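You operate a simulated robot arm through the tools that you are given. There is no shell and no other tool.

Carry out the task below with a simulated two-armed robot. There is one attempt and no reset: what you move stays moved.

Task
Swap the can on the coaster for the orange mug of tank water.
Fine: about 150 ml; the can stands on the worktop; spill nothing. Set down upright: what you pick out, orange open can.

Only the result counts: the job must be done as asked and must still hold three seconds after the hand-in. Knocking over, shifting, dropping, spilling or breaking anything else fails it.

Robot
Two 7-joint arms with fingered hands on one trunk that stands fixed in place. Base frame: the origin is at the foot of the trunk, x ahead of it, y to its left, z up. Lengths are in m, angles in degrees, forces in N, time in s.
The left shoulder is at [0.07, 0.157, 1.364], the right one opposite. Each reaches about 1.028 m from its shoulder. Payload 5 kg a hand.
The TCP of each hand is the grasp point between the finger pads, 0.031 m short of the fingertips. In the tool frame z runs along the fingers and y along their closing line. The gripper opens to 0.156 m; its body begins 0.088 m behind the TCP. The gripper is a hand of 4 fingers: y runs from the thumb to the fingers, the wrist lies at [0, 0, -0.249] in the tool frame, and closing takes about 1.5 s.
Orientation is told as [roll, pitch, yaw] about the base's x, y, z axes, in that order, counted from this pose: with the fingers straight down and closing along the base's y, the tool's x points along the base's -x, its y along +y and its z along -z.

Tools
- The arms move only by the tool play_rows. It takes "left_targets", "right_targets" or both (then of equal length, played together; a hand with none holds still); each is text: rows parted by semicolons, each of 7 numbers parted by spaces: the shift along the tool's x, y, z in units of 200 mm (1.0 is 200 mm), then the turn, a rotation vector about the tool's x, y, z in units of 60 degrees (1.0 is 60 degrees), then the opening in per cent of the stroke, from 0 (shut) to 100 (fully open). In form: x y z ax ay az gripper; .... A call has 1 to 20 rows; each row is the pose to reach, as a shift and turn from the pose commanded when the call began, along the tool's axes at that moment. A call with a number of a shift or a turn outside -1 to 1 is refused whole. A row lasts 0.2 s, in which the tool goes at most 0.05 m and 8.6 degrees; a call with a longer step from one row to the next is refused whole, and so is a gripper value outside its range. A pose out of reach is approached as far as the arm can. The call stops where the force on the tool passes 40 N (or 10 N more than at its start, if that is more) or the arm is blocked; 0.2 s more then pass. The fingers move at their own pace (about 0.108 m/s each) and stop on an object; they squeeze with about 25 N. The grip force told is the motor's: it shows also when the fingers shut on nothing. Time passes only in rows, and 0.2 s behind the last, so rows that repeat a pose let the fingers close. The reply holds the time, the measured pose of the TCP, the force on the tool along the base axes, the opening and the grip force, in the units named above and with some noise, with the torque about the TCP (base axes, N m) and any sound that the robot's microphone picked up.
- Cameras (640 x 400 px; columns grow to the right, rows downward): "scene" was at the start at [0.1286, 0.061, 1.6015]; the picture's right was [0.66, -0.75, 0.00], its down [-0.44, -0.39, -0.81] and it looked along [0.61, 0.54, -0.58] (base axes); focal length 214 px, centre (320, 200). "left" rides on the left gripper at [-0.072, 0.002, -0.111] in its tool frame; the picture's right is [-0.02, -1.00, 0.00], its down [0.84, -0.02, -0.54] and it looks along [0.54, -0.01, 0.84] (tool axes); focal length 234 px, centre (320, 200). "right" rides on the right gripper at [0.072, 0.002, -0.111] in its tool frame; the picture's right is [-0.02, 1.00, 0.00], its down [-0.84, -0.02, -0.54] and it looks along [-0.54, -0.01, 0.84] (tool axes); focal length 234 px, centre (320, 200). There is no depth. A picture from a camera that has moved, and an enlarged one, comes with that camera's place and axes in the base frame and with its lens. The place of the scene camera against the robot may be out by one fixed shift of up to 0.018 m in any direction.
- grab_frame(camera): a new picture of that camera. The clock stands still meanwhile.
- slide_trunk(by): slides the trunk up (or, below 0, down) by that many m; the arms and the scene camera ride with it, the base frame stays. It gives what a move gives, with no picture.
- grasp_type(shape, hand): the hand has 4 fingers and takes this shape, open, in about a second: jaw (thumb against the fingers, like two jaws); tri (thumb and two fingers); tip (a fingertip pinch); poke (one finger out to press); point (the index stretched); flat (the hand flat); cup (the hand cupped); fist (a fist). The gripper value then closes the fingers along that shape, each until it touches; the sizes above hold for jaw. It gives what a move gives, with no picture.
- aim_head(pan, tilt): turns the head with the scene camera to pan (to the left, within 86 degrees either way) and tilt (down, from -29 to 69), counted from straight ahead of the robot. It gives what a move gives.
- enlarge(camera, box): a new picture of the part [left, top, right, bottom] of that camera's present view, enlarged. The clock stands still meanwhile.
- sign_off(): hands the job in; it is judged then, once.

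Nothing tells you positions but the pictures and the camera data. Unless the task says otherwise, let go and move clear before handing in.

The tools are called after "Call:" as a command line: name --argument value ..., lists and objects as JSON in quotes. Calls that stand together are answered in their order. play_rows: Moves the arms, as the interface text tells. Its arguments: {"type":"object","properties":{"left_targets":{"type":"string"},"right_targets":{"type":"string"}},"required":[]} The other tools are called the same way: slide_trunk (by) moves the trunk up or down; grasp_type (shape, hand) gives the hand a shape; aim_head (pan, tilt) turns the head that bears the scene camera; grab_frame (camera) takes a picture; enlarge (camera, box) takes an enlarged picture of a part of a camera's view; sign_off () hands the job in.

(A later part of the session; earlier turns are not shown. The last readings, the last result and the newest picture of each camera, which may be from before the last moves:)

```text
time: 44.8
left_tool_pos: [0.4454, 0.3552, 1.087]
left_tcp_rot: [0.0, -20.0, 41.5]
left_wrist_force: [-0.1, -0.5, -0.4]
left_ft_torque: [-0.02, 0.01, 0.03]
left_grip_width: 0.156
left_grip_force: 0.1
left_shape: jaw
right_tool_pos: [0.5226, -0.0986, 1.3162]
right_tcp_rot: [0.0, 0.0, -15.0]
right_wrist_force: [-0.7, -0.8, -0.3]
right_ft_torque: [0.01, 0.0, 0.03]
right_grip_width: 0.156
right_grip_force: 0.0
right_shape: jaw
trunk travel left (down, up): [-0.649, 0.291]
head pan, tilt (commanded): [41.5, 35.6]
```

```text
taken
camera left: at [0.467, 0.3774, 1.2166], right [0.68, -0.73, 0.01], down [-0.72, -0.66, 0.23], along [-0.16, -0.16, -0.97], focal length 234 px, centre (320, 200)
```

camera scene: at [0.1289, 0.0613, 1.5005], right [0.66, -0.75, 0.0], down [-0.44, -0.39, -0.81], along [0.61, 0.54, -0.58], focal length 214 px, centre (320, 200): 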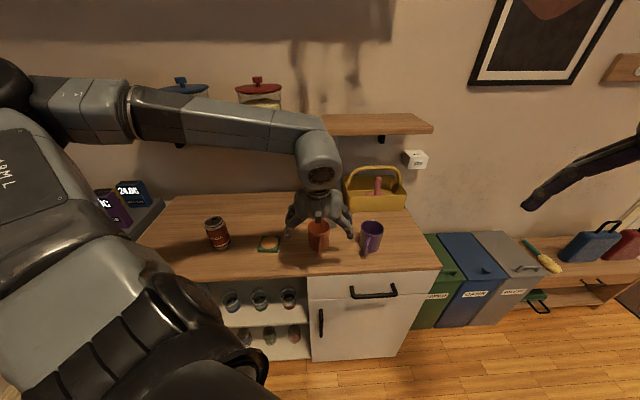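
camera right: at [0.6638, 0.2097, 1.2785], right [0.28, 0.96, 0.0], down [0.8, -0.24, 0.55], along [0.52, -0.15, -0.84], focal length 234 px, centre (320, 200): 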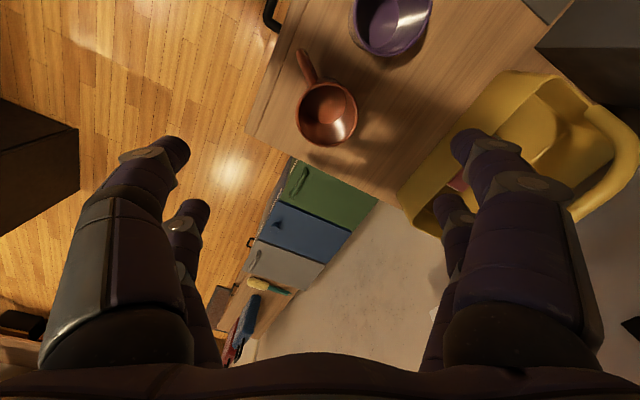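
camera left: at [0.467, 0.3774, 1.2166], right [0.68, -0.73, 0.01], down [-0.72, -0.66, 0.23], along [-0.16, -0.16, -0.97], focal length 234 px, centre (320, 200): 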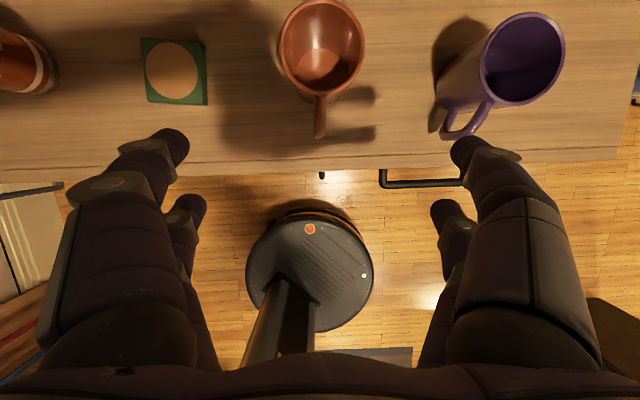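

The handle points straight at the hand and the lateral alignment is nearly exact. I'll pitch the hand to 30° below horizontal while staying well above and in front of the mug.

Call:
play_rows --left_targets "0 0 0 0 -0.133 0 100; 0 0 0 0 -0.267 0 100; 0 0 0 0 -0.4 0 100; 0 0 0 0 -0.533 0 100; 0 0 0 0 -0.667 0 100; 0 0 0 0 -0.667 0 100"

Call:
grab_frame --camera "scene"

Call:
grab_frame --camera "left"

```text
time: 46.2
left_tool_pos: [0.488, 0.3411, 1.1172]
left_tcp_rot: [-0.2, -60.0, 41.8]
left_wrist_force: [0.5, 0.2, -0.9]
left_ft_torque: [-0.01, -0.03, -0.01]
left_grip_width: 0.1561
left_grip_force: 0.0
left_shape: jaw
left hand out of reach, approached as far as the arm can: row 3, 4, 5, 6
right_tool_pos: [0.5217, -0.099, 1.3152]
right_tcp_rot: [0.1, 0.0, -15.0]
right_wrist_force: [-0.4, 0.8, 0.3]
right_ft_torque: [-0.03, -0.01, 0.02]
right_grip_width: 0.1561
right_grip_force: 0.0
right_shape: jaw
trunk travel left (down, up): [-0.649, 0.291]
head pan, tilt (commanded): [41.5, 35.6]
```

```text
taken
camera scene: at [0.1279, 0.0618, 1.5005], right [0.66, -0.75, 0.0], down [-0.44, -0.39, -0.81], along [0.61, 0.54, -0.58], focal length 214 px, centre (320, 200)
```

scene: 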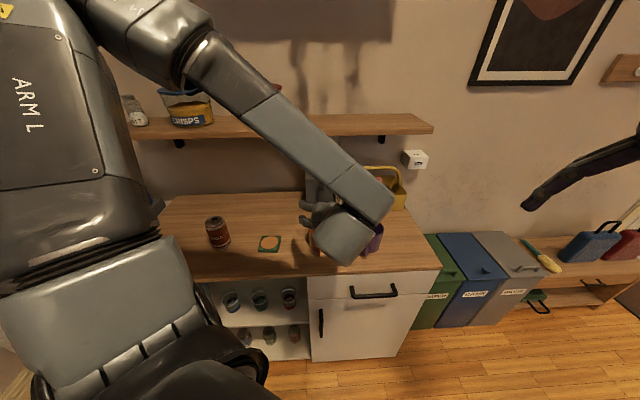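

```text
taken
camera left: at [0.4426, 0.3039, 1.2353], right [0.67, -0.74, 0.02], down [-0.65, -0.61, -0.45], along [0.35, 0.29, -0.89], focal length 234 px, centre (320, 200)
```

left: 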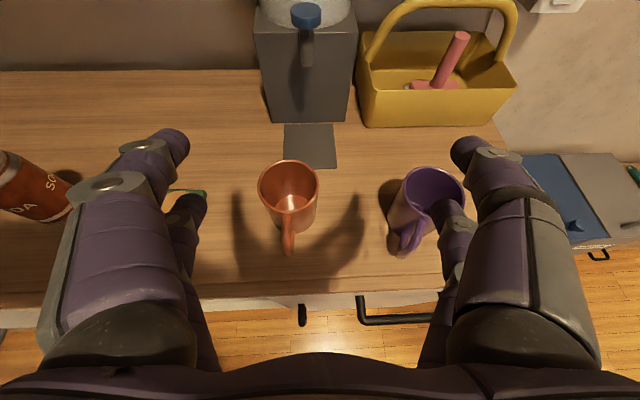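

The arm is folded too close to the body here (shoulder too low). I'll raise the trunk 12 cm to give it room; the hand rises clear with it.

Call:
slide_trunk --by 0.13

```text
time: 47.8
left_tool_pos: [0.4895, 0.3406, 1.2477]
left_tcp_rot: [0.1, -59.9, 41.7]
left_wrist_force: [0.0, 0.3, -0.1]
left_ft_torque: [-0.02, 0.02, 0.0]
left_grip_width: 0.156
left_grip_force: 0.1
left_shape: jaw
right_tool_pos: [0.5227, -0.0994, 1.4464]
right_tcp_rot: [-0.1, 0.0, -15.0]
right_wrist_force: [-0.5, -0.3, -0.3]
right_ft_torque: [0.01, -0.02, 0.01]
right_grip_width: 0.1559
right_grip_force: 0.0
right_shape: jaw
trunk travel left (down, up): [-0.779, 0.161]
head pan, tilt (commanded): [41.5, 35.6]
```

Call:
play_rows --left_targets "0.171 0.03 0.08 0 0 0 100; 0.341 0.06 0.159 0 0 0 100; 0.512 0.091 0.239 0 0 0 100; 0.6825 0.121 0.318 0 0 0 100; 0.6825 0.121 0.318 0 0 0 100"

Call:
grab_frame --camera "left"

Call:
grab_frame --camera "scene"

```text
time: 49.0
left_tool_pos: [0.4636, 0.3486, 1.0981]
left_tcp_rot: [0.0, -59.9, 41.6]
left_wrist_force: [0.1, -0.2, -0.2]
left_ft_torque: [-0.01, -0.01, 0.01]
left_grip_width: 0.156
left_grip_force: 0.0
left_shape: jaw
left hand out of reach, approached as far as the arm can: row 1, 2
right_tool_pos: [0.5222, -0.1007, 1.4457]
right_tcp_rot: [0.1, 0.0, -15.0]
right_wrist_force: [-1.4, -0.3, -1.0]
right_ft_torque: [0.0, -0.01, -0.01]
right_grip_width: 0.1558
right_grip_force: 0.0
right_shape: jaw
trunk travel left (down, up): [-0.779, 0.161]
head pan, tilt (commanded): [41.5, 35.6]
```

```text
taken
camera left: at [0.4175, 0.3101, 1.216], right [0.67, -0.74, 0.02], down [-0.65, -0.61, -0.45], along [0.35, 0.29, -0.89], focal length 234 px, centre (320, 200)
```

left: 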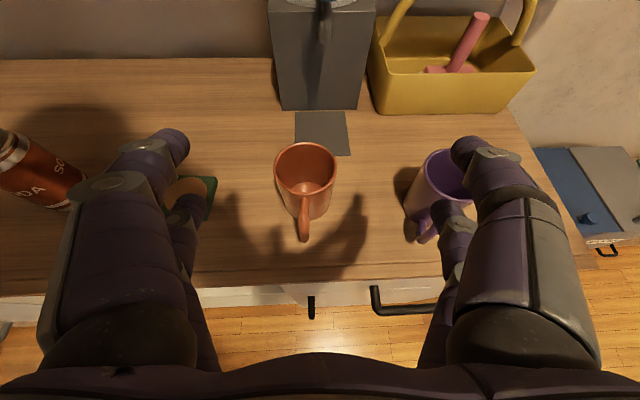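

```text
taken
camera scene: at [0.1277, 0.059, 1.6307], right [0.66, -0.75, 0.0], down [-0.44, -0.39, -0.81], along [0.61, 0.54, -0.58], focal length 214 px, centre (320, 200)
```

scene: 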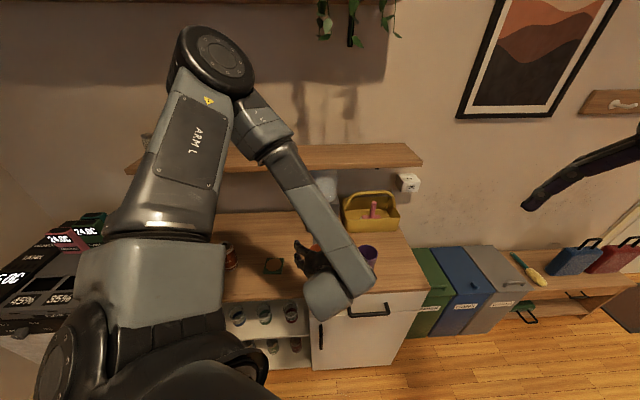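

The mug's axis now measures (0.537, 0.4375). I'll move to the pre-grasp point 13 cm back along the finger direction, laterally centred on the handle.

Call:
play_rows --left_targets "0.147 0.03 0.073 0 0 0 100; 0.293 0.06 0.147 0 0 0 100; 0.4395 0.0903 0.22 0 0 0 100; 0.4395 0.0903 0.22 0 0 0 100"

Call:
grab_frame --camera "left"

Call:
grab_frame --camera "scene"

```text
time: 50.0
left_tool_pos: [0.4472, 0.3609, 1.0002]
left_tcp_rot: [0.0, -60.0, 41.7]
left_wrist_force: [0.0, 0.6, -0.2]
left_ft_torque: [-0.03, 0.02, 0.03]
left_grip_width: 0.156
left_grip_force: 0.1
left_shape: jaw
right_tool_pos: [0.5228, -0.0984, 1.4465]
right_tcp_rot: [-0.1, 0.0, -15.0]
right_wrist_force: [-0.4, 0.3, 0.0]
right_ft_torque: [0.0, 0.01, -0.01]
right_grip_width: 0.1558
right_grip_force: 0.1
right_shape: jaw
trunk travel left (down, up): [-0.779, 0.161]
head pan, tilt (commanded): [41.5, 35.6]
```

```text
taken
camera left: at [0.4007, 0.3218, 1.1172], right [0.67, -0.74, 0.02], down [-0.65, -0.61, -0.45], along [0.35, 0.29, -0.89], focal length 234 px, centre (320, 200)
```

left: 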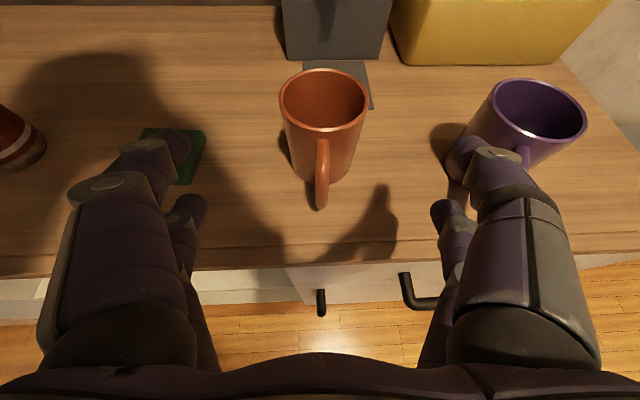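

```text
taken
camera scene: at [0.1286, 0.061, 1.6305], right [0.66, -0.75, 0.0], down [-0.44, -0.39, -0.81], along [0.61, 0.54, -0.58], focal length 214 px, centre (320, 200)
```

scene: 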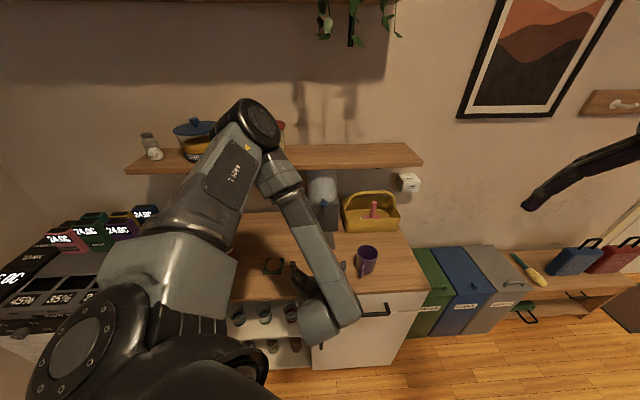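

Alignment is within 2 mm. I'll advance along the fingers most of the way, then check.

Call:
play_rows --left_targets "0 0 0.13 0 0 0 100; 0 0 0.26 0 0 0 100; 0 0 0.39 0 0 0 100; 0 0 0.5 0 0 0 100; 0 0 0.5 0 0 0 100"

Call:
grab_frame --camera "left"

Call:
grab_frame --camera "right"

```text
time: 51.2
left_tool_pos: [0.5121, 0.4208, 0.9553]
left_tcp_rot: [0.0, -59.8, 41.6]
left_wrist_force: [0.8, -0.2, 0.0]
left_ft_torque: [-0.02, 0.01, -0.01]
left_grip_width: 0.156
left_grip_force: 0.0
left_shape: jaw
left hand out of reach, approached as far as the arm can: row 4, 5
right_tool_pos: [0.5226, -0.0997, 1.4468]
right_tcp_rot: [0.1, 0.0, -15.0]
right_wrist_force: [-0.9, -0.3, -0.6]
right_ft_torque: [0.01, 0.01, -0.01]
right_grip_width: 0.156
right_grip_force: 0.0
right_shape: jaw
trunk travel left (down, up): [-0.779, 0.161]
head pan, tilt (commanded): [41.5, 35.6]
```

```text
taken
camera left: at [0.466, 0.3826, 1.0734], right [0.67, -0.74, 0.02], down [-0.65, -0.61, -0.45], along [0.35, 0.29, -0.89], focal length 234 px, centre (320, 200)
```

left: 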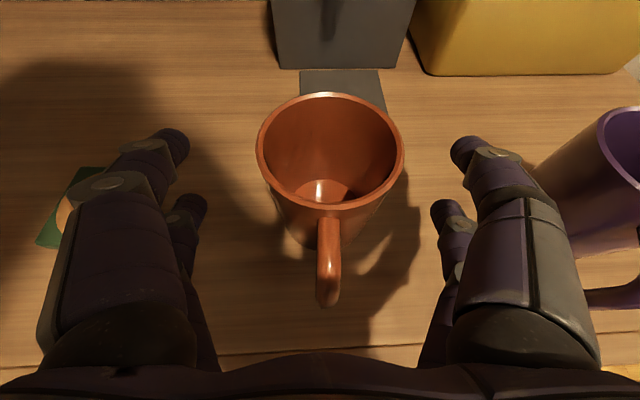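

```text
taken
camera right: at [0.4542, -0.0787, 1.5575], right [0.28, 0.96, 0.0], down [0.8, -0.24, 0.54], along [0.52, -0.15, -0.84], focal length 234 px, centre (320, 200)
```

right: 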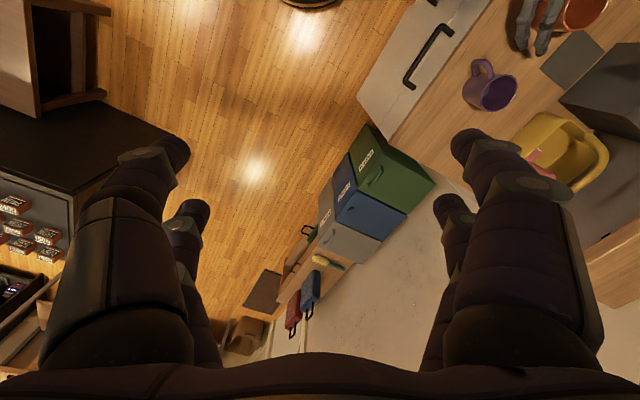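

The arm is at a joint limit for this height again. I'll raise the hand 4 cm with the arm and lower the trunk 6 cm, which brings the hand to the right level with more margin.

Call:
play_rows --left_targets "-0.087 0 -0.05 0 0 0 100; -0.173 0.01 -0.1 0 0 0 100; -0.173 0.01 -0.1 0 0 0 100"

Call:
slide_trunk --by -0.06

Call:
grab_frame --camera "left"

```text
time: 52.0
left_tool_pos: [0.5098, 0.4223, 0.9947]
left_tcp_rot: [0.2, -60.0, 41.6]
left_wrist_force: [0.4, -0.3, -0.1]
left_ft_torque: [0.02, -0.04, -0.03]
left_grip_width: 0.156
left_grip_force: 0.0
left_shape: jaw
right_tool_pos: [0.5239, -0.1, 1.4458]
right_tcp_rot: [0.0, 0.0, -14.9]
right_wrist_force: [-0.4, 0.0, -0.4]
right_ft_torque: [0.0, 0.0, 0.0]
right_grip_width: 0.156
right_grip_force: 0.1
right_shape: jaw
trunk travel left (down, up): [-0.779, 0.161]
head pan, tilt (commanded): [41.5, 35.6]
```

```text
time: 53.0
left_tool_pos: [0.5092, 0.4221, 0.9361]
left_tcp_rot: [-0.1, -60.1, 41.6]
left_wrist_force: [0.6, -0.4, -0.1]
left_ft_torque: [0.01, -0.02, 0.04]
left_grip_width: 0.1558
left_grip_force: 0.1
left_shape: jaw
right_tool_pos: [0.5233, -0.1001, 1.3858]
right_tcp_rot: [0.0, 0.1, -14.9]
right_wrist_force: [0.4, 1.3, -0.5]
right_ft_torque: [0.0, -0.03, 0.02]
right_grip_width: 0.1556
right_grip_force: 0.1
right_shape: jaw
trunk travel left (down, up): [-0.719, 0.221]
head pan, tilt (commanded): [41.5, 35.6]
```

```text
taken
camera left: at [0.464, 0.384, 1.0538], right [0.67, -0.74, 0.02], down [-0.65, -0.61, -0.45], along [0.35, 0.29, -0.89], focal length 234 px, centre (320, 200)
```

left: 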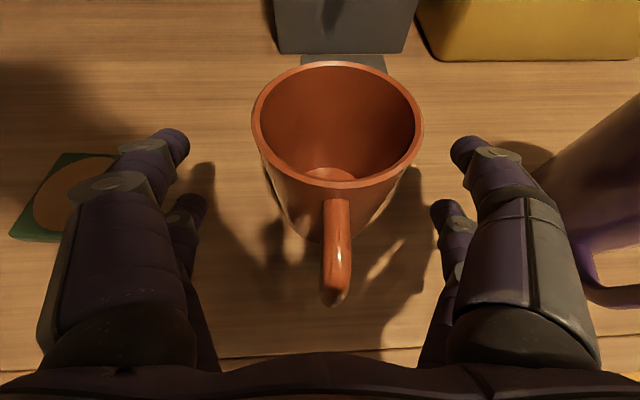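

The mug is centred between the jaws to within 7 mm. I'll shift that little bit right and move forward 2.4 cm onto it.

Call:
play_rows --left_targets "-0.02 -0.035 0.034 0 0 0 100; -0.04 -0.035 0.069 0 0 0 100; -0.06 -0.035 0.104 0 0 0 100; -0.06 -0.035 0.104 0 0 0 100"

Call:
grab_frame --camera "left"

```text
time: 54.0
left_tool_pos: [0.5329, 0.4324, 0.9352]
left_tcp_rot: [0.1, -60.0, 41.6]
left_wrist_force: [-0.9, -0.2, 0.0]
left_ft_torque: [0.05, 0.0, 0.0]
left_grip_width: 0.1559
left_grip_force: 0.1
left_shape: jaw
right_tool_pos: [0.5223, -0.0997, 1.3851]
right_tcp_rot: [0.1, 0.0, -15.0]
right_wrist_force: [0.0, 0.4, -0.5]
right_ft_torque: [-0.01, 0.01, 0.01]
right_grip_width: 0.1558
right_grip_force: 0.0
right_shape: jaw
trunk travel left (down, up): [-0.719, 0.221]
head pan, tilt (commanded): [41.5, 35.6]
```

```text
taken
camera left: at [0.4868, 0.3945, 1.0534], right [0.67, -0.74, 0.02], down [-0.65, -0.61, -0.45], along [0.35, 0.29, -0.89], focal length 234 px, centre (320, 200)
```

left: 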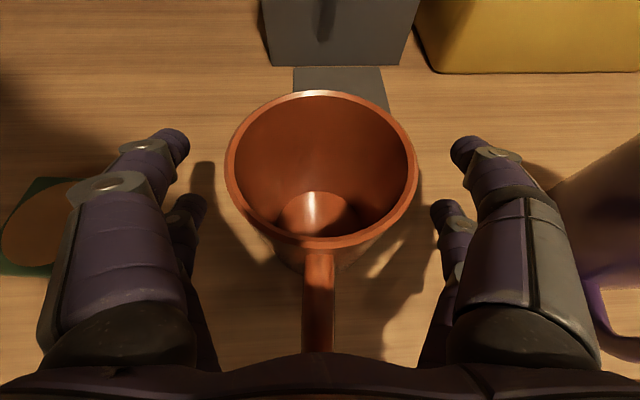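

The mug is exactly between the jaws with its handle in the palm gap, nothing touched. Closing.

Call:
play_rows --left_targets "0 0 0 0 0 0 85; 0 0 0 0 0 0 70; 0 0 0 0 0 0 55; 0 0 0 0 0 0 40; 0 0 0 0 0 0 35; 0 0 0 0 0 0 35; 0 0 0 0 0 0 35; 0 0 0 0 0 0 35"

Call:
grab_frame --camera "left"

Call:
enlarge --camera "scene" --box '[270, 180, 370, 300]'

```text
time: 55.8
left_tool_pos: [0.5327, 0.4335, 0.9351]
left_tcp_rot: [-0.1, -59.9, 41.7]
left_wrist_force: [1.1, -0.5, -0.1]
left_ft_torque: [0.03, 0.01, -0.02]
left_grip_width: 0.0536
left_grip_force: 25.3
left_shape: jaw
right_tool_pos: [0.5234, -0.0998, 1.3864]
right_tcp_rot: [0.0, 0.0, -15.0]
right_wrist_force: [-0.6, 0.4, 0.3]
right_ft_torque: [0.02, -0.01, -0.02]
right_grip_width: 0.1557
right_grip_force: 0.1
right_shape: jaw
trunk travel left (down, up): [-0.719, 0.221]
head pan, tilt (commanded): [41.5, 35.6]
```

```text
taken
camera left: at [0.4869, 0.3946, 1.0534], right [0.67, -0.74, 0.02], down [-0.65, -0.61, -0.45], along [0.35, 0.29, -0.89], focal length 234 px, centre (320, 200)
```

left: 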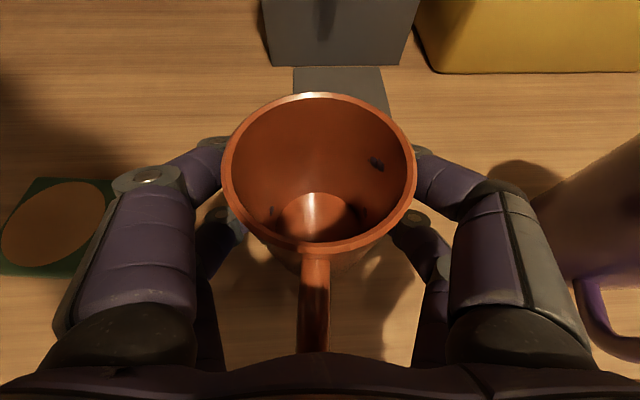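

```text
3.33 times, centred on (320, 240) of scene
camera zoom: at [0.1289, 0.0608, 1.5705], right [0.66, -0.75, 0.0], down [-0.44, -0.39, -0.81], along [0.61, 0.54, -0.58], focal length 715 px, centre (320, 67)
```

zoom: 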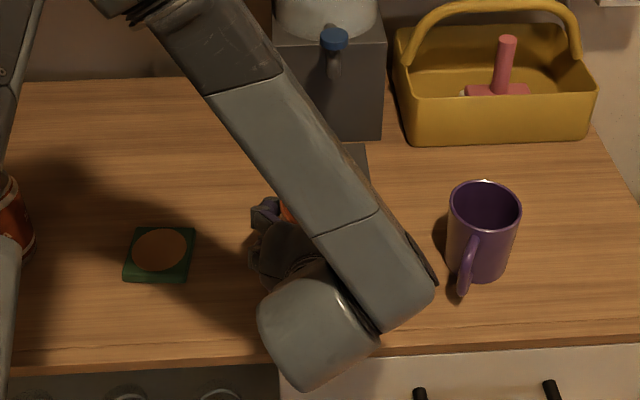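

The mug is gripped from the front. I'll lift it 2.5 cm and check the hold.

Call:
play_rows --left_targets "-0.03 0 -0.018 0 0 0 35; -0.07 0 -0.04 0 0 0 35; -0.108 0 -0.0625 0 0 0 35; -0.108 0 -0.0625 0 0 0 35"

Call:
grab_frame --camera "left"

Call:
enlarge --camera "right" --box '[460, 0, 640, 120]'

```text
time: 56.8
left_tool_pos: [0.5315, 0.4336, 0.9608]
left_tcp_rot: [0.1, -59.9, 41.7]
left_wrist_force: [0.1, -0.6, -2.6]
left_ft_torque: [0.0, -0.02, 0.04]
left_grip_width: 0.0538
left_grip_force: 24.9
left_shape: jaw
right_tool_pos: [0.5234, -0.0984, 1.3859]
right_tcp_rot: [0.0, 0.0, -15.1]
right_wrist_force: [-0.5, 0.0, 0.5]
right_ft_torque: [-0.01, 0.02, 0.04]
right_grip_width: 0.1557
right_grip_force: 0.0
right_shape: jaw
trunk travel left (down, up): [-0.719, 0.221]
head pan, tilt (commanded): [41.5, 35.6]
```

```text
taken
camera left: at [0.4869, 0.3949, 1.0783], right [0.67, -0.74, 0.02], down [-0.65, -0.61, -0.45], along [0.35, 0.29, -0.89], focal length 234 px, centre (320, 200)
```

left: 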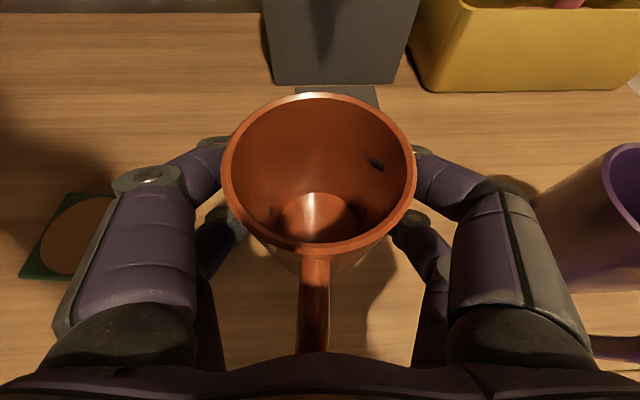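

```text
3.33 times, centred on (550, 60) of right
camera zoom: at [0.4547, -0.0783, 1.4974], right [0.28, 0.96, 0.0], down [0.81, -0.24, 0.54], along [0.52, -0.15, -0.84], focal length 781 px, centre (-447, 667)
```

zoom: 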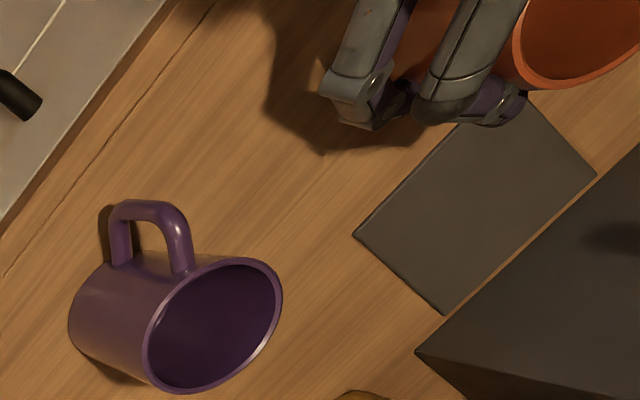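

The mug is held upright, clear of the surface. I'll slide it forward toward the spot beneath the spout, first most of the way.

Call:
play_rows --left_targets "-0.04 -0.012 0.07 0 0 0 35; -0.1 -0.03 0.173 0 0 0 35; -0.16 -0.05 0.277 0 0 0 35; -0.22 -0.068 0.381 0 0 0 35; -0.25 -0.077 0.433 0 0 0 35; -0.25 -0.077 0.433 0 0 0 35"

Call:
grab_frame --camera "left"

Call:
enlarge --camera "scene" --box '[270, 160, 370, 300]'

Call:
enlarge --camera "right" --box '[480, 0, 640, 120]'

```text
time: 58.2
left_tool_pos: [0.6184, 0.4885, 0.9602]
left_tcp_rot: [0.1, -60.0, 41.5]
left_wrist_force: [0.1, 0.1, -2.8]
left_ft_torque: [0.0, -0.05, -0.01]
left_grip_width: 0.0535
left_grip_force: 25.4
left_shape: jaw
right_tool_pos: [0.5225, -0.1001, 1.3864]
right_tcp_rot: [0.1, 0.0, -15.0]
right_wrist_force: [-0.7, 0.5, -1.1]
right_ft_torque: [0.0, 0.03, 0.03]
right_grip_width: 0.1559
right_grip_force: 0.0
right_shape: jaw
trunk travel left (down, up): [-0.719, 0.221]
head pan, tilt (commanded): [41.5, 35.6]
```

```text
taken
camera left: at [0.5729, 0.4495, 1.0782], right [0.67, -0.74, 0.02], down [-0.65, -0.61, -0.45], along [0.35, 0.29, -0.89], focal length 234 px, centre (320, 200)
```

left: 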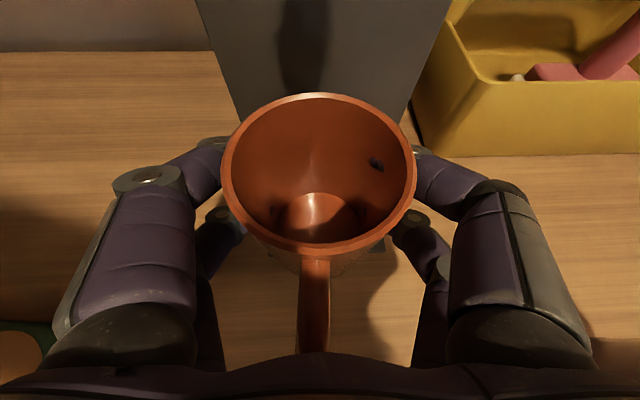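

```text
2.86 times, centred on (320, 230) of scene
camera zoom: at [0.1289, 0.0608, 1.5705], right [0.66, -0.75, 0.0], down [-0.44, -0.39, -0.81], along [0.61, 0.54, -0.58], focal length 613 px, centre (320, 114)
```

zoom: 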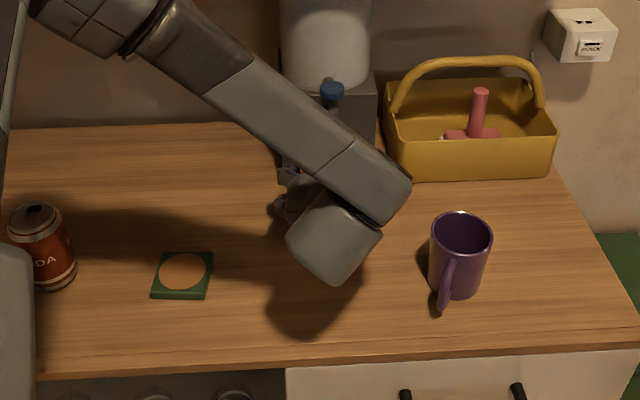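

```text
3.33 times, centred on (560, 60) of right
camera zoom: at [0.4544, -0.0786, 1.4975], right [0.28, 0.96, 0.0], down [0.8, -0.24, 0.54], along [0.52, -0.15, -0.84], focal length 781 px, centre (-480, 667)
```

zoom: 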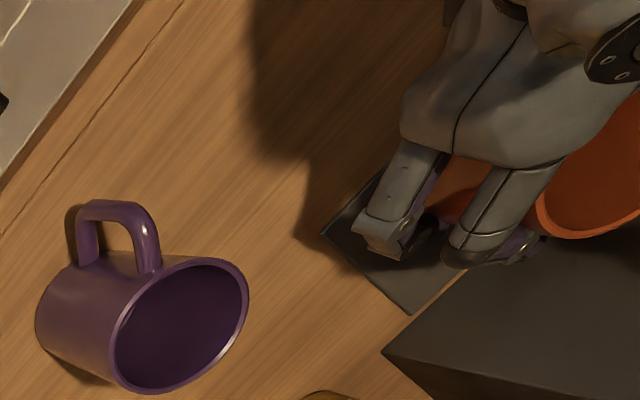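

The forearm blocks the scene camera's view of the tap, so I'll use the right hand's camera as a side viewer. I'll swing the right hand toward the tap side at a safe distance, keeping the left hand still.

Call:
play_rows --right_targets "-0.0175 0.121 0.066 0 0 -0.1125 100; -0.035 0.2425 0.1325 0 0 -0.225 100; -0.0525 0.364 0.199 0 0 -0.3375 100; -0.07 0.485 0.265 0 0 -0.45 100; -0.0875 0.606 0.331 0 0 -0.5625 100; -0.105 0.7275 0.3975 0 0 -0.675 100; -0.1225 0.849 0.464 0 0 -0.7875 100; -0.14 0.97 0.53 0 0 -0.9 100; -0.14 0.97 0.53 0 0 -0.9 100"

Call:
grab_frame --camera "right"

Call:
grab_frame --camera "scene"

```text
time: 60.2
left_tool_pos: [0.6185, 0.4876, 0.9612]
left_tcp_rot: [0.2, -60.0, 41.7]
left_wrist_force: [0.6, 0.6, -2.7]
left_ft_torque: [0.02, 0.0, 0.01]
left_grip_width: 0.0536
left_grip_force: 25.4
left_shape: jaw
right_tool_pos: [0.6003, 0.0816, 1.2794]
right_tcp_rot: [-0.1, 0.1, 39.2]
right_wrist_force: [0.4, -0.7, 0.2]
right_ft_torque: [0.03, 0.01, 0.01]
right_grip_width: 0.1559
right_grip_force: 0.1
right_shape: jaw
trunk travel left (down, up): [-0.719, 0.221]
head pan, tilt (commanded): [41.5, 35.6]
```

```text
taken
camera right: at [0.5444, 0.037, 1.3911], right [-0.61, 0.79, 0.0], down [0.66, 0.51, 0.55], along [0.43, 0.33, -0.84], focal length 234 px, centre (320, 200)
```

right: 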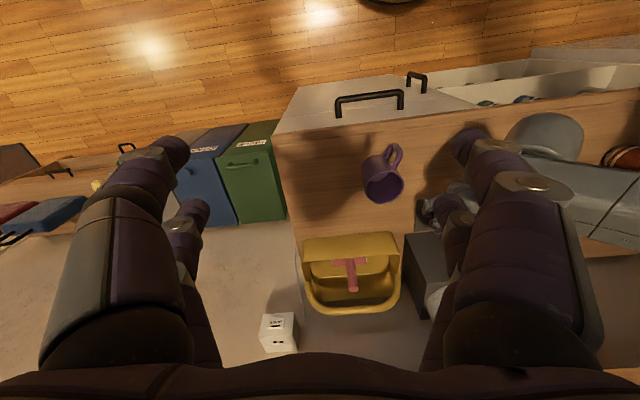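

```text
taken
camera scene: at [0.1286, 0.0601, 1.5706], right [0.66, -0.75, 0.0], down [-0.44, -0.39, -0.81], along [0.61, 0.54, -0.58], focal length 214 px, centre (320, 200)
```

scene: 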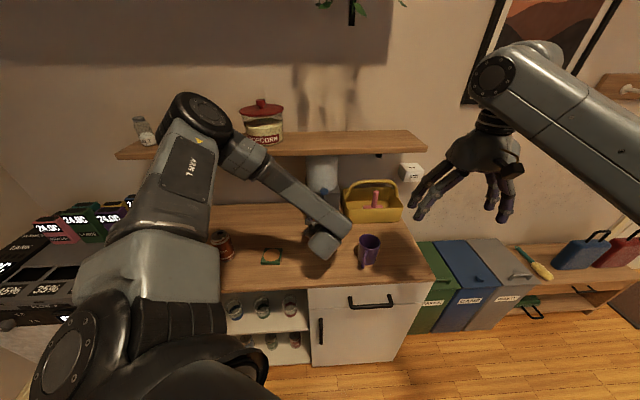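

The side camera needs a further turn left to centre the tap between its fingers.

Call:
play_rows --right_targets "0 0 0 0 0 -0.12 100; 0 0 0 0 0 -0.24 100; 0 0 0 0 0 -0.36 100; 0 0 0 0 0 -0.48 100; 0 0 0 0 0 -0.6 100; 0 0 0 0 0 -0.6 100"

Call:
grab_frame --camera "right"

```text
time: 61.6
left_tool_pos: [0.619, 0.4885, 0.9613]
left_tcp_rot: [0.0, -59.9, 41.6]
left_wrist_force: [0.8, 0.3, -3.3]
left_ft_torque: [0.01, 0.01, 0.0]
left_grip_width: 0.0537
left_grip_force: 24.9
left_shape: jaw
right_tool_pos: [0.6004, 0.0821, 1.2802]
right_tcp_rot: [0.0, -0.1, 75.1]
right_wrist_force: [0.0, 0.2, 0.1]
right_ft_torque: [0.02, 0.02, 0.0]
right_grip_width: 0.156
right_grip_force: 0.0
right_shape: jaw
trunk travel left (down, up): [-0.719, 0.221]
head pan, tilt (commanded): [41.5, 35.6]
```

```text
taken
camera right: at [0.5808, 0.0125, 1.3913], right [-0.96, 0.28, 0.0], down [0.24, 0.81, 0.54], along [0.15, 0.52, -0.84], focal length 234 px, centre (320, 200)
```

right: 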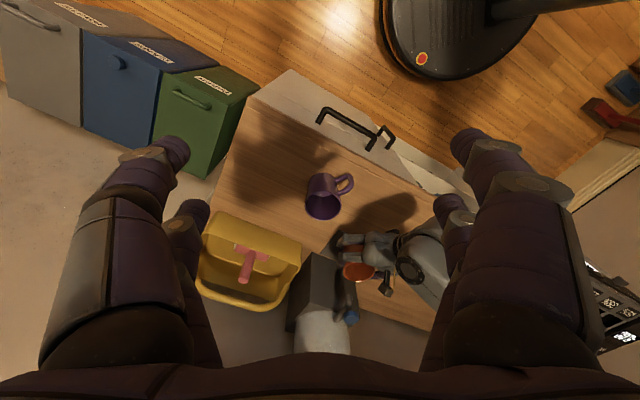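

The side camera sees the mug, hand and tap. I'll enlarge it.

Call:
enlarge --camera "right" --box '[310, 220, 410, 340]'

```text
3.33 times, centred on (360, 280) of right
camera zoom: at [0.5808, 0.0125, 1.3913], right [-0.96, 0.28, 0.0], down [0.24, 0.81, 0.54], along [0.15, 0.52, -0.84], focal length 781 px, centre (187, -67)
```

zoom: 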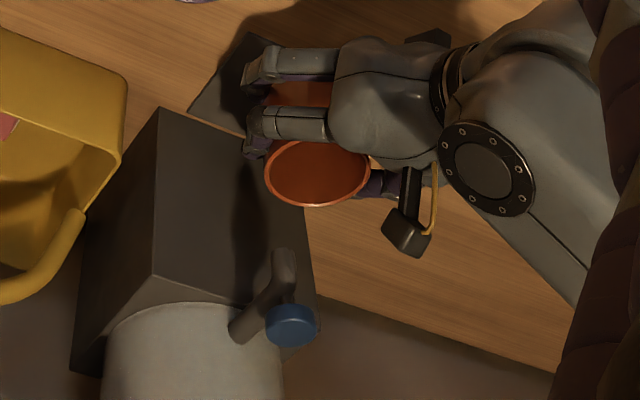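

The mug needs about 3.8 cm more forward to sit under the spout, and the hand's camera keeps a gap to the knob. Moving it in.

Call:
play_rows --left_targets "-0.03 -0.009 0.055 0 0 0 35; -0.063 -0.018 0.11 0 0 0 35; -0.095 -0.0275 0.164 0 0 0 35; -0.095 -0.0275 0.164 0 0 0 35"

Call:
enlarge --camera "right" --box '[310, 220, 410, 340]'

Call:
grab_frame --camera "left"

```text
time: 62.6
left_tool_pos: [0.6498, 0.5096, 0.96]
left_tcp_rot: [0.0, -59.9, 41.6]
left_wrist_force: [-0.7, -0.2, -3.5]
left_ft_torque: [-0.01, -0.06, 0.0]
left_grip_width: 0.0535
left_grip_force: 24.4
left_shape: jaw
right_tool_pos: [0.5996, 0.0819, 1.2805]
right_tcp_rot: [0.0, -0.1, 75.1]
right_wrist_force: [-0.5, 0.5, -0.3]
right_ft_torque: [0.02, 0.02, -0.01]
right_grip_width: 0.1559
right_grip_force: 0.1
right_shape: jaw
trunk travel left (down, up): [-0.719, 0.221]
head pan, tilt (commanded): [41.5, 35.6]
```

```text
3.33 times, centred on (360, 280) of right
camera zoom: at [0.5806, 0.0124, 1.3913], right [-0.96, 0.28, 0.0], down [0.24, 0.8, 0.54], along [0.15, 0.52, -0.84], focal length 781 px, centre (187, -67)
```

zoom: 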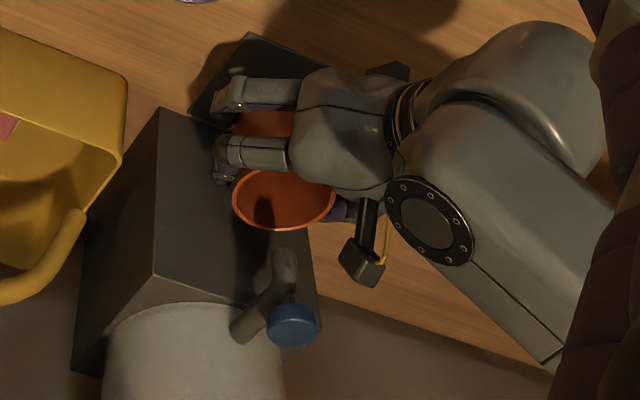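

```text
taken
camera left: at [0.6043, 0.4712, 1.0782], right [0.67, -0.74, 0.02], down [-0.65, -0.61, -0.45], along [0.35, 0.29, -0.89], focal length 234 px, centre (320, 200)
```

left: 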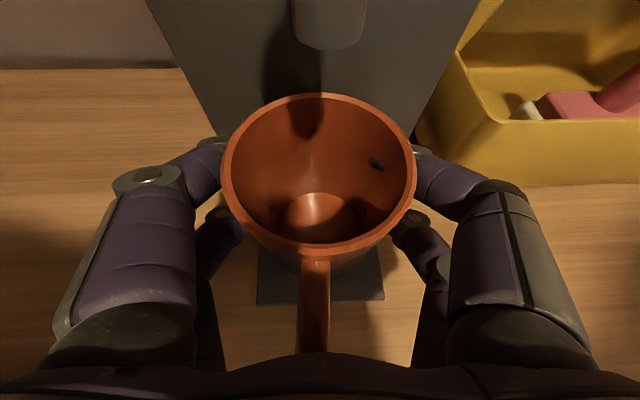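

The spout is now right above the mug's mouth. I'll lower the mug onto the tray, creeping at the end.

Call:
play_rows --left_targets "0.035 0 0.02 0 0 0 35; 0.069 0 0.04 0 0 0 35; 0.078 0 0.045 0 0 0 35; 0.0866 0 0.05 0 0 0 35; 0.0866 0 0.05 0 0 0 35"

```text
time: 63.8
left_tool_pos: [0.6503, 0.5089, 0.9419]
left_tcp_rot: [0.1, -59.9, 41.5]
left_wrist_force: [-0.7, 0.8, -3.4]
left_ft_torque: [0.0, 0.01, -0.01]
left_grip_width: 0.054
left_grip_force: 25.2
left_shape: jaw
right_tool_pos: [0.6002, 0.0818, 1.2794]
right_tcp_rot: [0.1, 0.0, 74.9]
right_wrist_force: [0.2, 0.9, 0.5]
right_ft_torque: [0.01, 0.01, 0.0]
right_grip_width: 0.1557
right_grip_force: 0.1
right_shape: jaw
trunk travel left (down, up): [-0.719, 0.221]
head pan, tilt (commanded): [41.5, 35.6]
```

Call:
play_rows --left_targets "0.0043 0 0.0025 0 0 0 35; 0.0087 0 0.005 0 0 0 35; 0.013 0 0.0075 0 0 0 35; 0.013 0 0.0075 0 0 0 35"

```text
time: 64.8
left_tool_pos: [0.6497, 0.5079, 0.9389]
left_tcp_rot: [0.0, -60.2, 41.7]
left_wrist_force: [1.3, 1.1, 5.6]
left_ft_torque: [0.21, 0.16, -0.06]
left_grip_width: 0.0537
left_grip_force: 25.1
left_shape: jaw
right_tool_pos: [0.5994, 0.0814, 1.2802]
right_tcp_rot: [0.0, -0.1, 75.0]
right_wrist_force: [-0.5, -0.9, -0.2]
right_ft_torque: [-0.01, 0.02, 0.01]
right_grip_width: 0.1559
right_grip_force: 0.0
right_shape: jaw
trunk travel left (down, up): [-0.719, 0.221]
head pan, tilt (commanded): [41.5, 35.6]
```

The mug rests on the tray under the spout and is steady in the left grip, whose camera looks right into it. I'll keep holding it there and use the right hand to press the knob, so I'll give the right hand its poke shape and look at it.

Call:
play_rows --left_targets "-0.0065 0 -0.0038 0 0 0 35; -0.0065 0 -0.0038 0 0 0 35"

Call:
grasp_type --hand "right" --shape "poke"

Call:
grab_frame --camera "right"

Call:
grab_frame --camera "scene"

Call:
enlarge --camera "scene" --box '[390, 70, 550, 230]'

```text
time: 65.4
left_tool_pos: [0.6498, 0.5079, 0.9391]
left_tcp_rot: [0.0, -60.0, 41.6]
left_wrist_force: [1.2, 1.4, 4.3]
left_ft_torque: [0.12, 0.04, -0.02]
left_grip_width: 0.0538
left_grip_force: 25.1
left_shape: jaw
right_tool_pos: [0.6001, 0.0805, 1.2796]
right_tcp_rot: [0.1, 0.0, 75.1]
right_wrist_force: [0.1, 0.3, 0.1]
right_ft_torque: [0.0, 0.0, -0.01]
right_grip_width: 0.1559
right_grip_force: 0.0
right_shape: jaw
trunk travel left (down, up): [-0.719, 0.221]
head pan, tilt (commanded): [41.5, 35.6]
```

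```text
time: 66.3
left_tool_pos: [0.6491, 0.509, 0.9402]
left_tcp_rot: [0.0, -60.1, 41.6]
left_wrist_force: [2.1, 1.6, 2.5]
left_ft_torque: [0.1, 0.04, -0.05]
left_grip_width: 0.0537
left_grip_force: 25.1
left_shape: jaw
right_tool_pos: [0.5988, 0.0811, 1.2798]
right_tcp_rot: [-0.1, -0.1, 75.1]
right_wrist_force: [-0.4, 0.2, 0.4]
right_ft_torque: [0.01, -0.05, -0.01]
right_grip_width: 0.0
right_grip_force: 0.0
right_shape: poke
trunk travel left (down, up): [-0.719, 0.221]
head pan, tilt (commanded): [41.5, 35.6]
```

```text
taken
camera right: at [0.5803, 0.0121, 1.3915], right [-0.96, 0.28, 0.0], down [0.24, 0.8, 0.54], along [0.15, 0.52, -0.84], focal length 234 px, centre (320, 200)
```

right: 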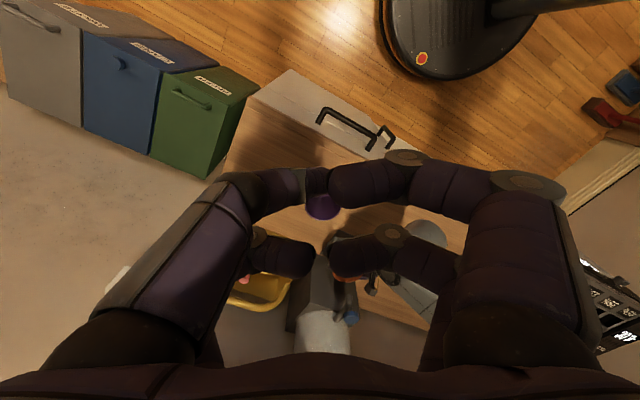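

```text
taken
camera scene: at [0.1287, 0.0607, 1.5705], right [0.66, -0.75, 0.0], down [-0.44, -0.39, -0.81], along [0.61, 0.54, -0.58], focal length 214 px, centre (320, 200)
```

scene: 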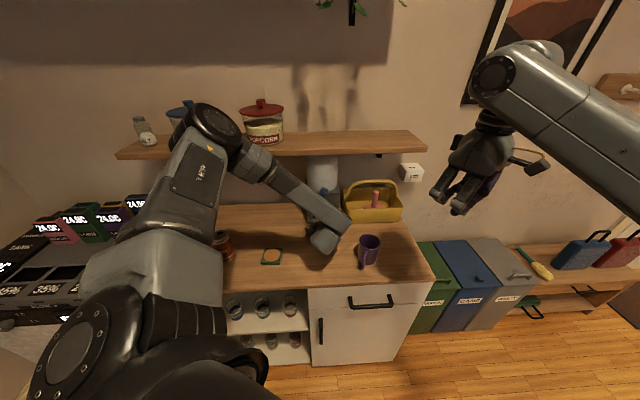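

```text
2.50 times, centred on (470, 150) of scene
camera zoom: at [0.1287, 0.0607, 1.5705], right [0.66, -0.75, 0.0], down [-0.44, -0.39, -0.81], along [0.61, 0.54, -0.58], focal length 536 px, centre (-55, 325)
```

zoom: 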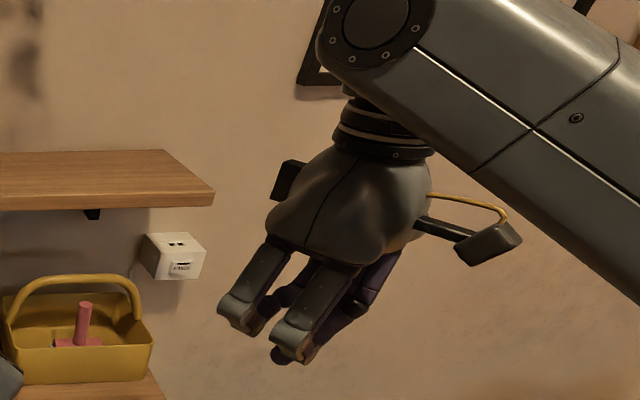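

The poke shape on this hand is just all fingertips closed together, quite blunt. I'll try the "point" shape for a stretched finger.

Call:
grasp_type --hand "right" --shape "point"

Call:
grab_frame --camera "right"

Call:
enlarge --camera "scene" --box '[390, 70, 550, 230]'

```text
time: 67.2
left_tool_pos: [0.6486, 0.509, 0.9391]
left_tcp_rot: [0.0, -60.0, 41.7]
left_wrist_force: [2.3, 0.9, 2.0]
left_ft_torque: [0.11, 0.07, -0.03]
left_grip_width: 0.0537
left_grip_force: 24.8
left_shape: jaw
right_tool_pos: [0.6007, 0.0801, 1.2806]
right_tcp_rot: [0.1, 0.1, 75.0]
right_wrist_force: [-0.5, 0.0, -0.2]
right_ft_torque: [-0.01, 0.01, 0.0]
right_grip_width: 0.0001
right_grip_force: 0.0
right_shape: point
trunk travel left (down, up): [-0.719, 0.221]
head pan, tilt (commanded): [41.5, 35.6]
```

```text
taken
camera right: at [0.5803, 0.0121, 1.3915], right [-0.96, 0.28, 0.0], down [0.24, 0.8, 0.54], along [0.15, 0.52, -0.84], focal length 234 px, centre (320, 200)
```

right: 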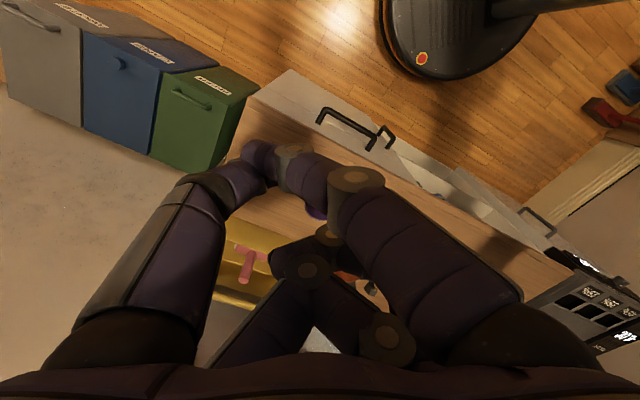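

```text
2.50 times, centred on (470, 150) of scene
camera zoom: at [0.1287, 0.0607, 1.5705], right [0.66, -0.75, 0.0], down [-0.44, -0.39, -0.81], along [0.61, 0.54, -0.58], focal length 536 px, centre (-55, 325)
```

zoom: 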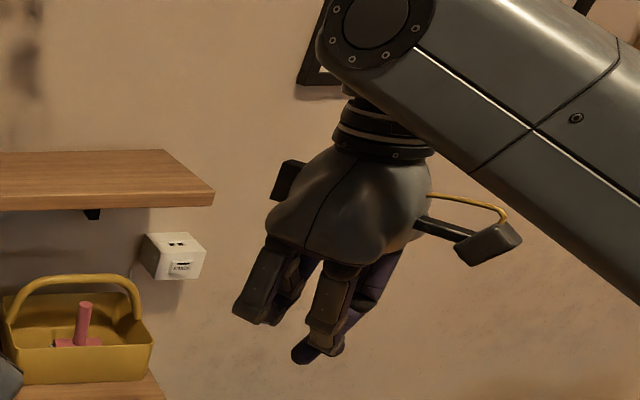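

I'll look closer at the pointing shape to locate its tip.

Call:
enlarge --camera "scene" --box '[435, 130, 500, 170]'

Call:
enlarge --camera "right" --box '[170, 110, 430, 300]'

```text
9.85 times, centred on (468, 150) of scene
camera zoom: at [0.1287, 0.0607, 1.5705], right [0.66, -0.75, 0.0], down [-0.44, -0.39, -0.81], along [0.61, 0.54, -0.58], focal length 2112 px, centre (-1132, 692)
```

zoom: 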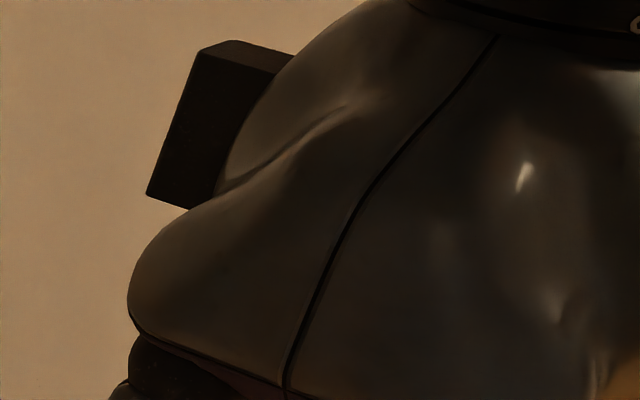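

```text
2.11 times, centred on (300, 205) of right
camera zoom: at [0.5803, 0.0121, 1.3915], right [-0.96, 0.28, 0.0], down [0.24, 0.8, 0.54], along [0.15, 0.52, -0.84], focal length 493 px, centre (362, 190)
```

zoom: 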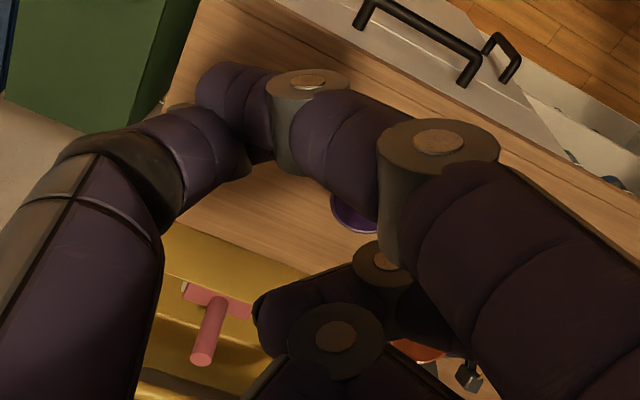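

The "point" shape curls its finger oddly. I'll check the "tip" shape, which may give a compact protruding tip to press with.

Call:
grasp_type --hand "right" --shape "tip"

Call:
grab_frame --camera "right"

Call:
enlarge --camera "scene" --box '[430, 120, 530, 220]'

```text
time: 68.1
left_tool_pos: [0.6491, 0.509, 0.9391]
left_tcp_rot: [0.0, -60.0, 41.5]
left_wrist_force: [1.8, -0.8, 3.0]
left_ft_torque: [0.07, 0.03, 0.0]
left_grip_width: 0.0536
left_grip_force: 25.5
left_shape: jaw
right_tool_pos: [0.6006, 0.0819, 1.2795]
right_tcp_rot: [0.0, 0.0, 75.0]
right_wrist_force: [-0.8, 0.5, -0.7]
right_ft_torque: [0.0, 0.04, 0.03]
right_grip_width: 0.1555
right_grip_force: 0.0
right_shape: tip
trunk travel left (down, up): [-0.719, 0.221]
head pan, tilt (commanded): [41.5, 35.6]
```

```text
taken
camera right: at [0.5803, 0.0121, 1.3915], right [-0.96, 0.28, 0.0], down [0.24, 0.8, 0.54], along [0.15, 0.52, -0.84], focal length 234 px, centre (320, 200)
```

right: 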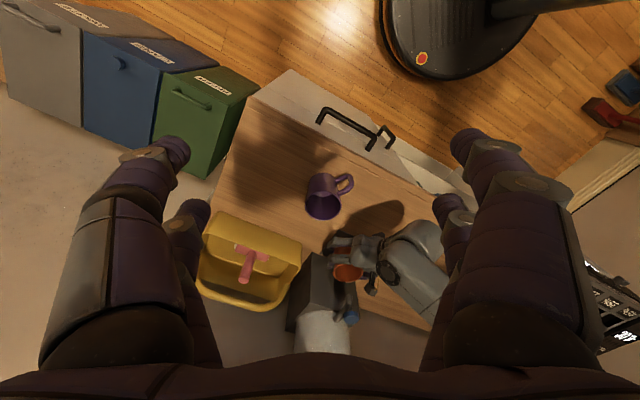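

```text
4.00 times, centred on (480, 170) of scene
camera zoom: at [0.1287, 0.0607, 1.5705], right [0.66, -0.75, 0.0], down [-0.44, -0.39, -0.81], along [0.61, 0.54, -0.58], focal length 858 px, centre (-320, 320)
```

zoom: 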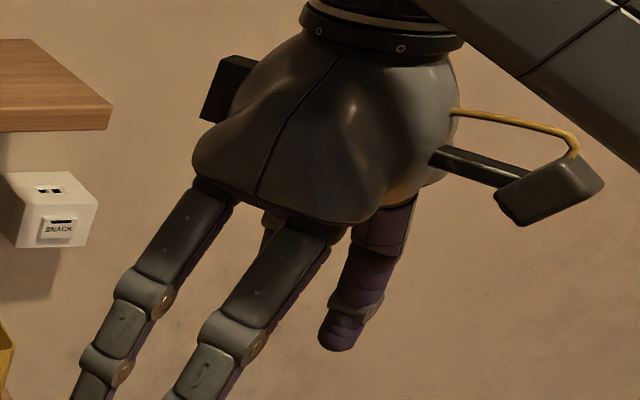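

The tip shape starts open like the jaw. I'll close it in the air to see what the pinched fingertips look like.

Call:
play_rows --right_targets "0 0 0 0 0 0 50; 0 0 0 0 0 0 10; 0 0 0 0 0 0 0; 0 0 0 0 0 0 0; 0 0 0 0 0 0 0; 0 0 0 0 0 0 0; 0 0 0 0 0 0 0; 0 0 0 0 0 0 0"

Call:
grab_frame --camera "right"

Call:
enlarge --camera "scene" --box '[410, 110, 530, 230]'

```text
time: 69.9
left_tool_pos: [0.6498, 0.5089, 0.9394]
left_tcp_rot: [0.0, -60.1, 41.6]
left_wrist_force: [0.6, 0.2, 2.9]
left_ft_torque: [0.05, 0.04, 0.0]
left_grip_width: 0.0536
left_grip_force: 25.4
left_shape: jaw
right_tool_pos: [0.5993, 0.0824, 1.2803]
right_tcp_rot: [0.0, 0.0, 75.1]
right_wrist_force: [0.8, -0.1, -0.4]
right_ft_torque: [0.02, 0.04, 0.02]
right_grip_width: 0.0
right_grip_force: 25.4
right_shape: tip
trunk travel left (down, up): [-0.719, 0.221]
head pan, tilt (commanded): [41.5, 35.6]
```

```text
taken
camera right: at [0.5803, 0.0121, 1.3915], right [-0.96, 0.28, 0.0], down [0.24, 0.8, 0.54], along [0.15, 0.52, -0.84], focal length 234 px, centre (320, 200)
```

right: 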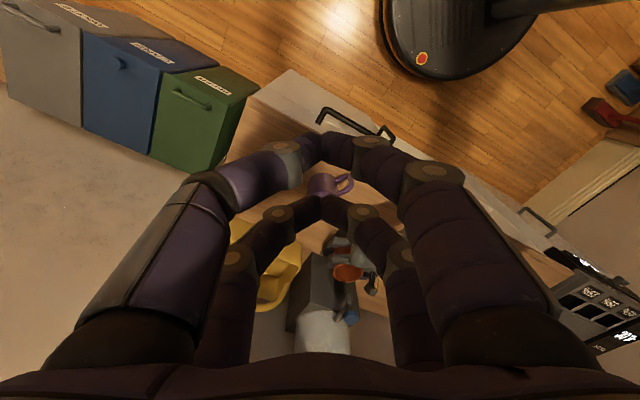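

```text
3.33 times, centred on (470, 170) of scene
camera zoom: at [0.1287, 0.0607, 1.5705], right [0.66, -0.75, 0.0], down [-0.44, -0.39, -0.81], along [0.61, 0.54, -0.58], focal length 715 px, centre (-180, 300)
```

zoom: 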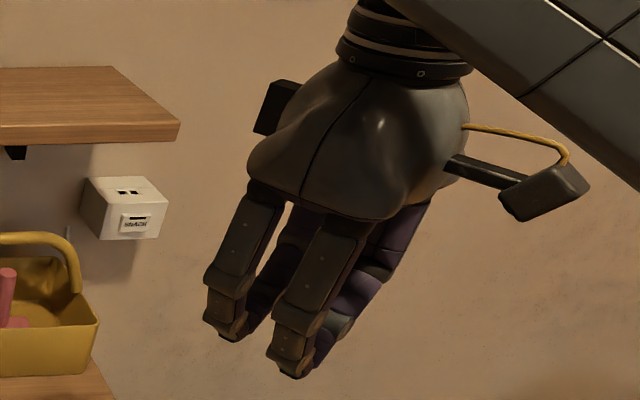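

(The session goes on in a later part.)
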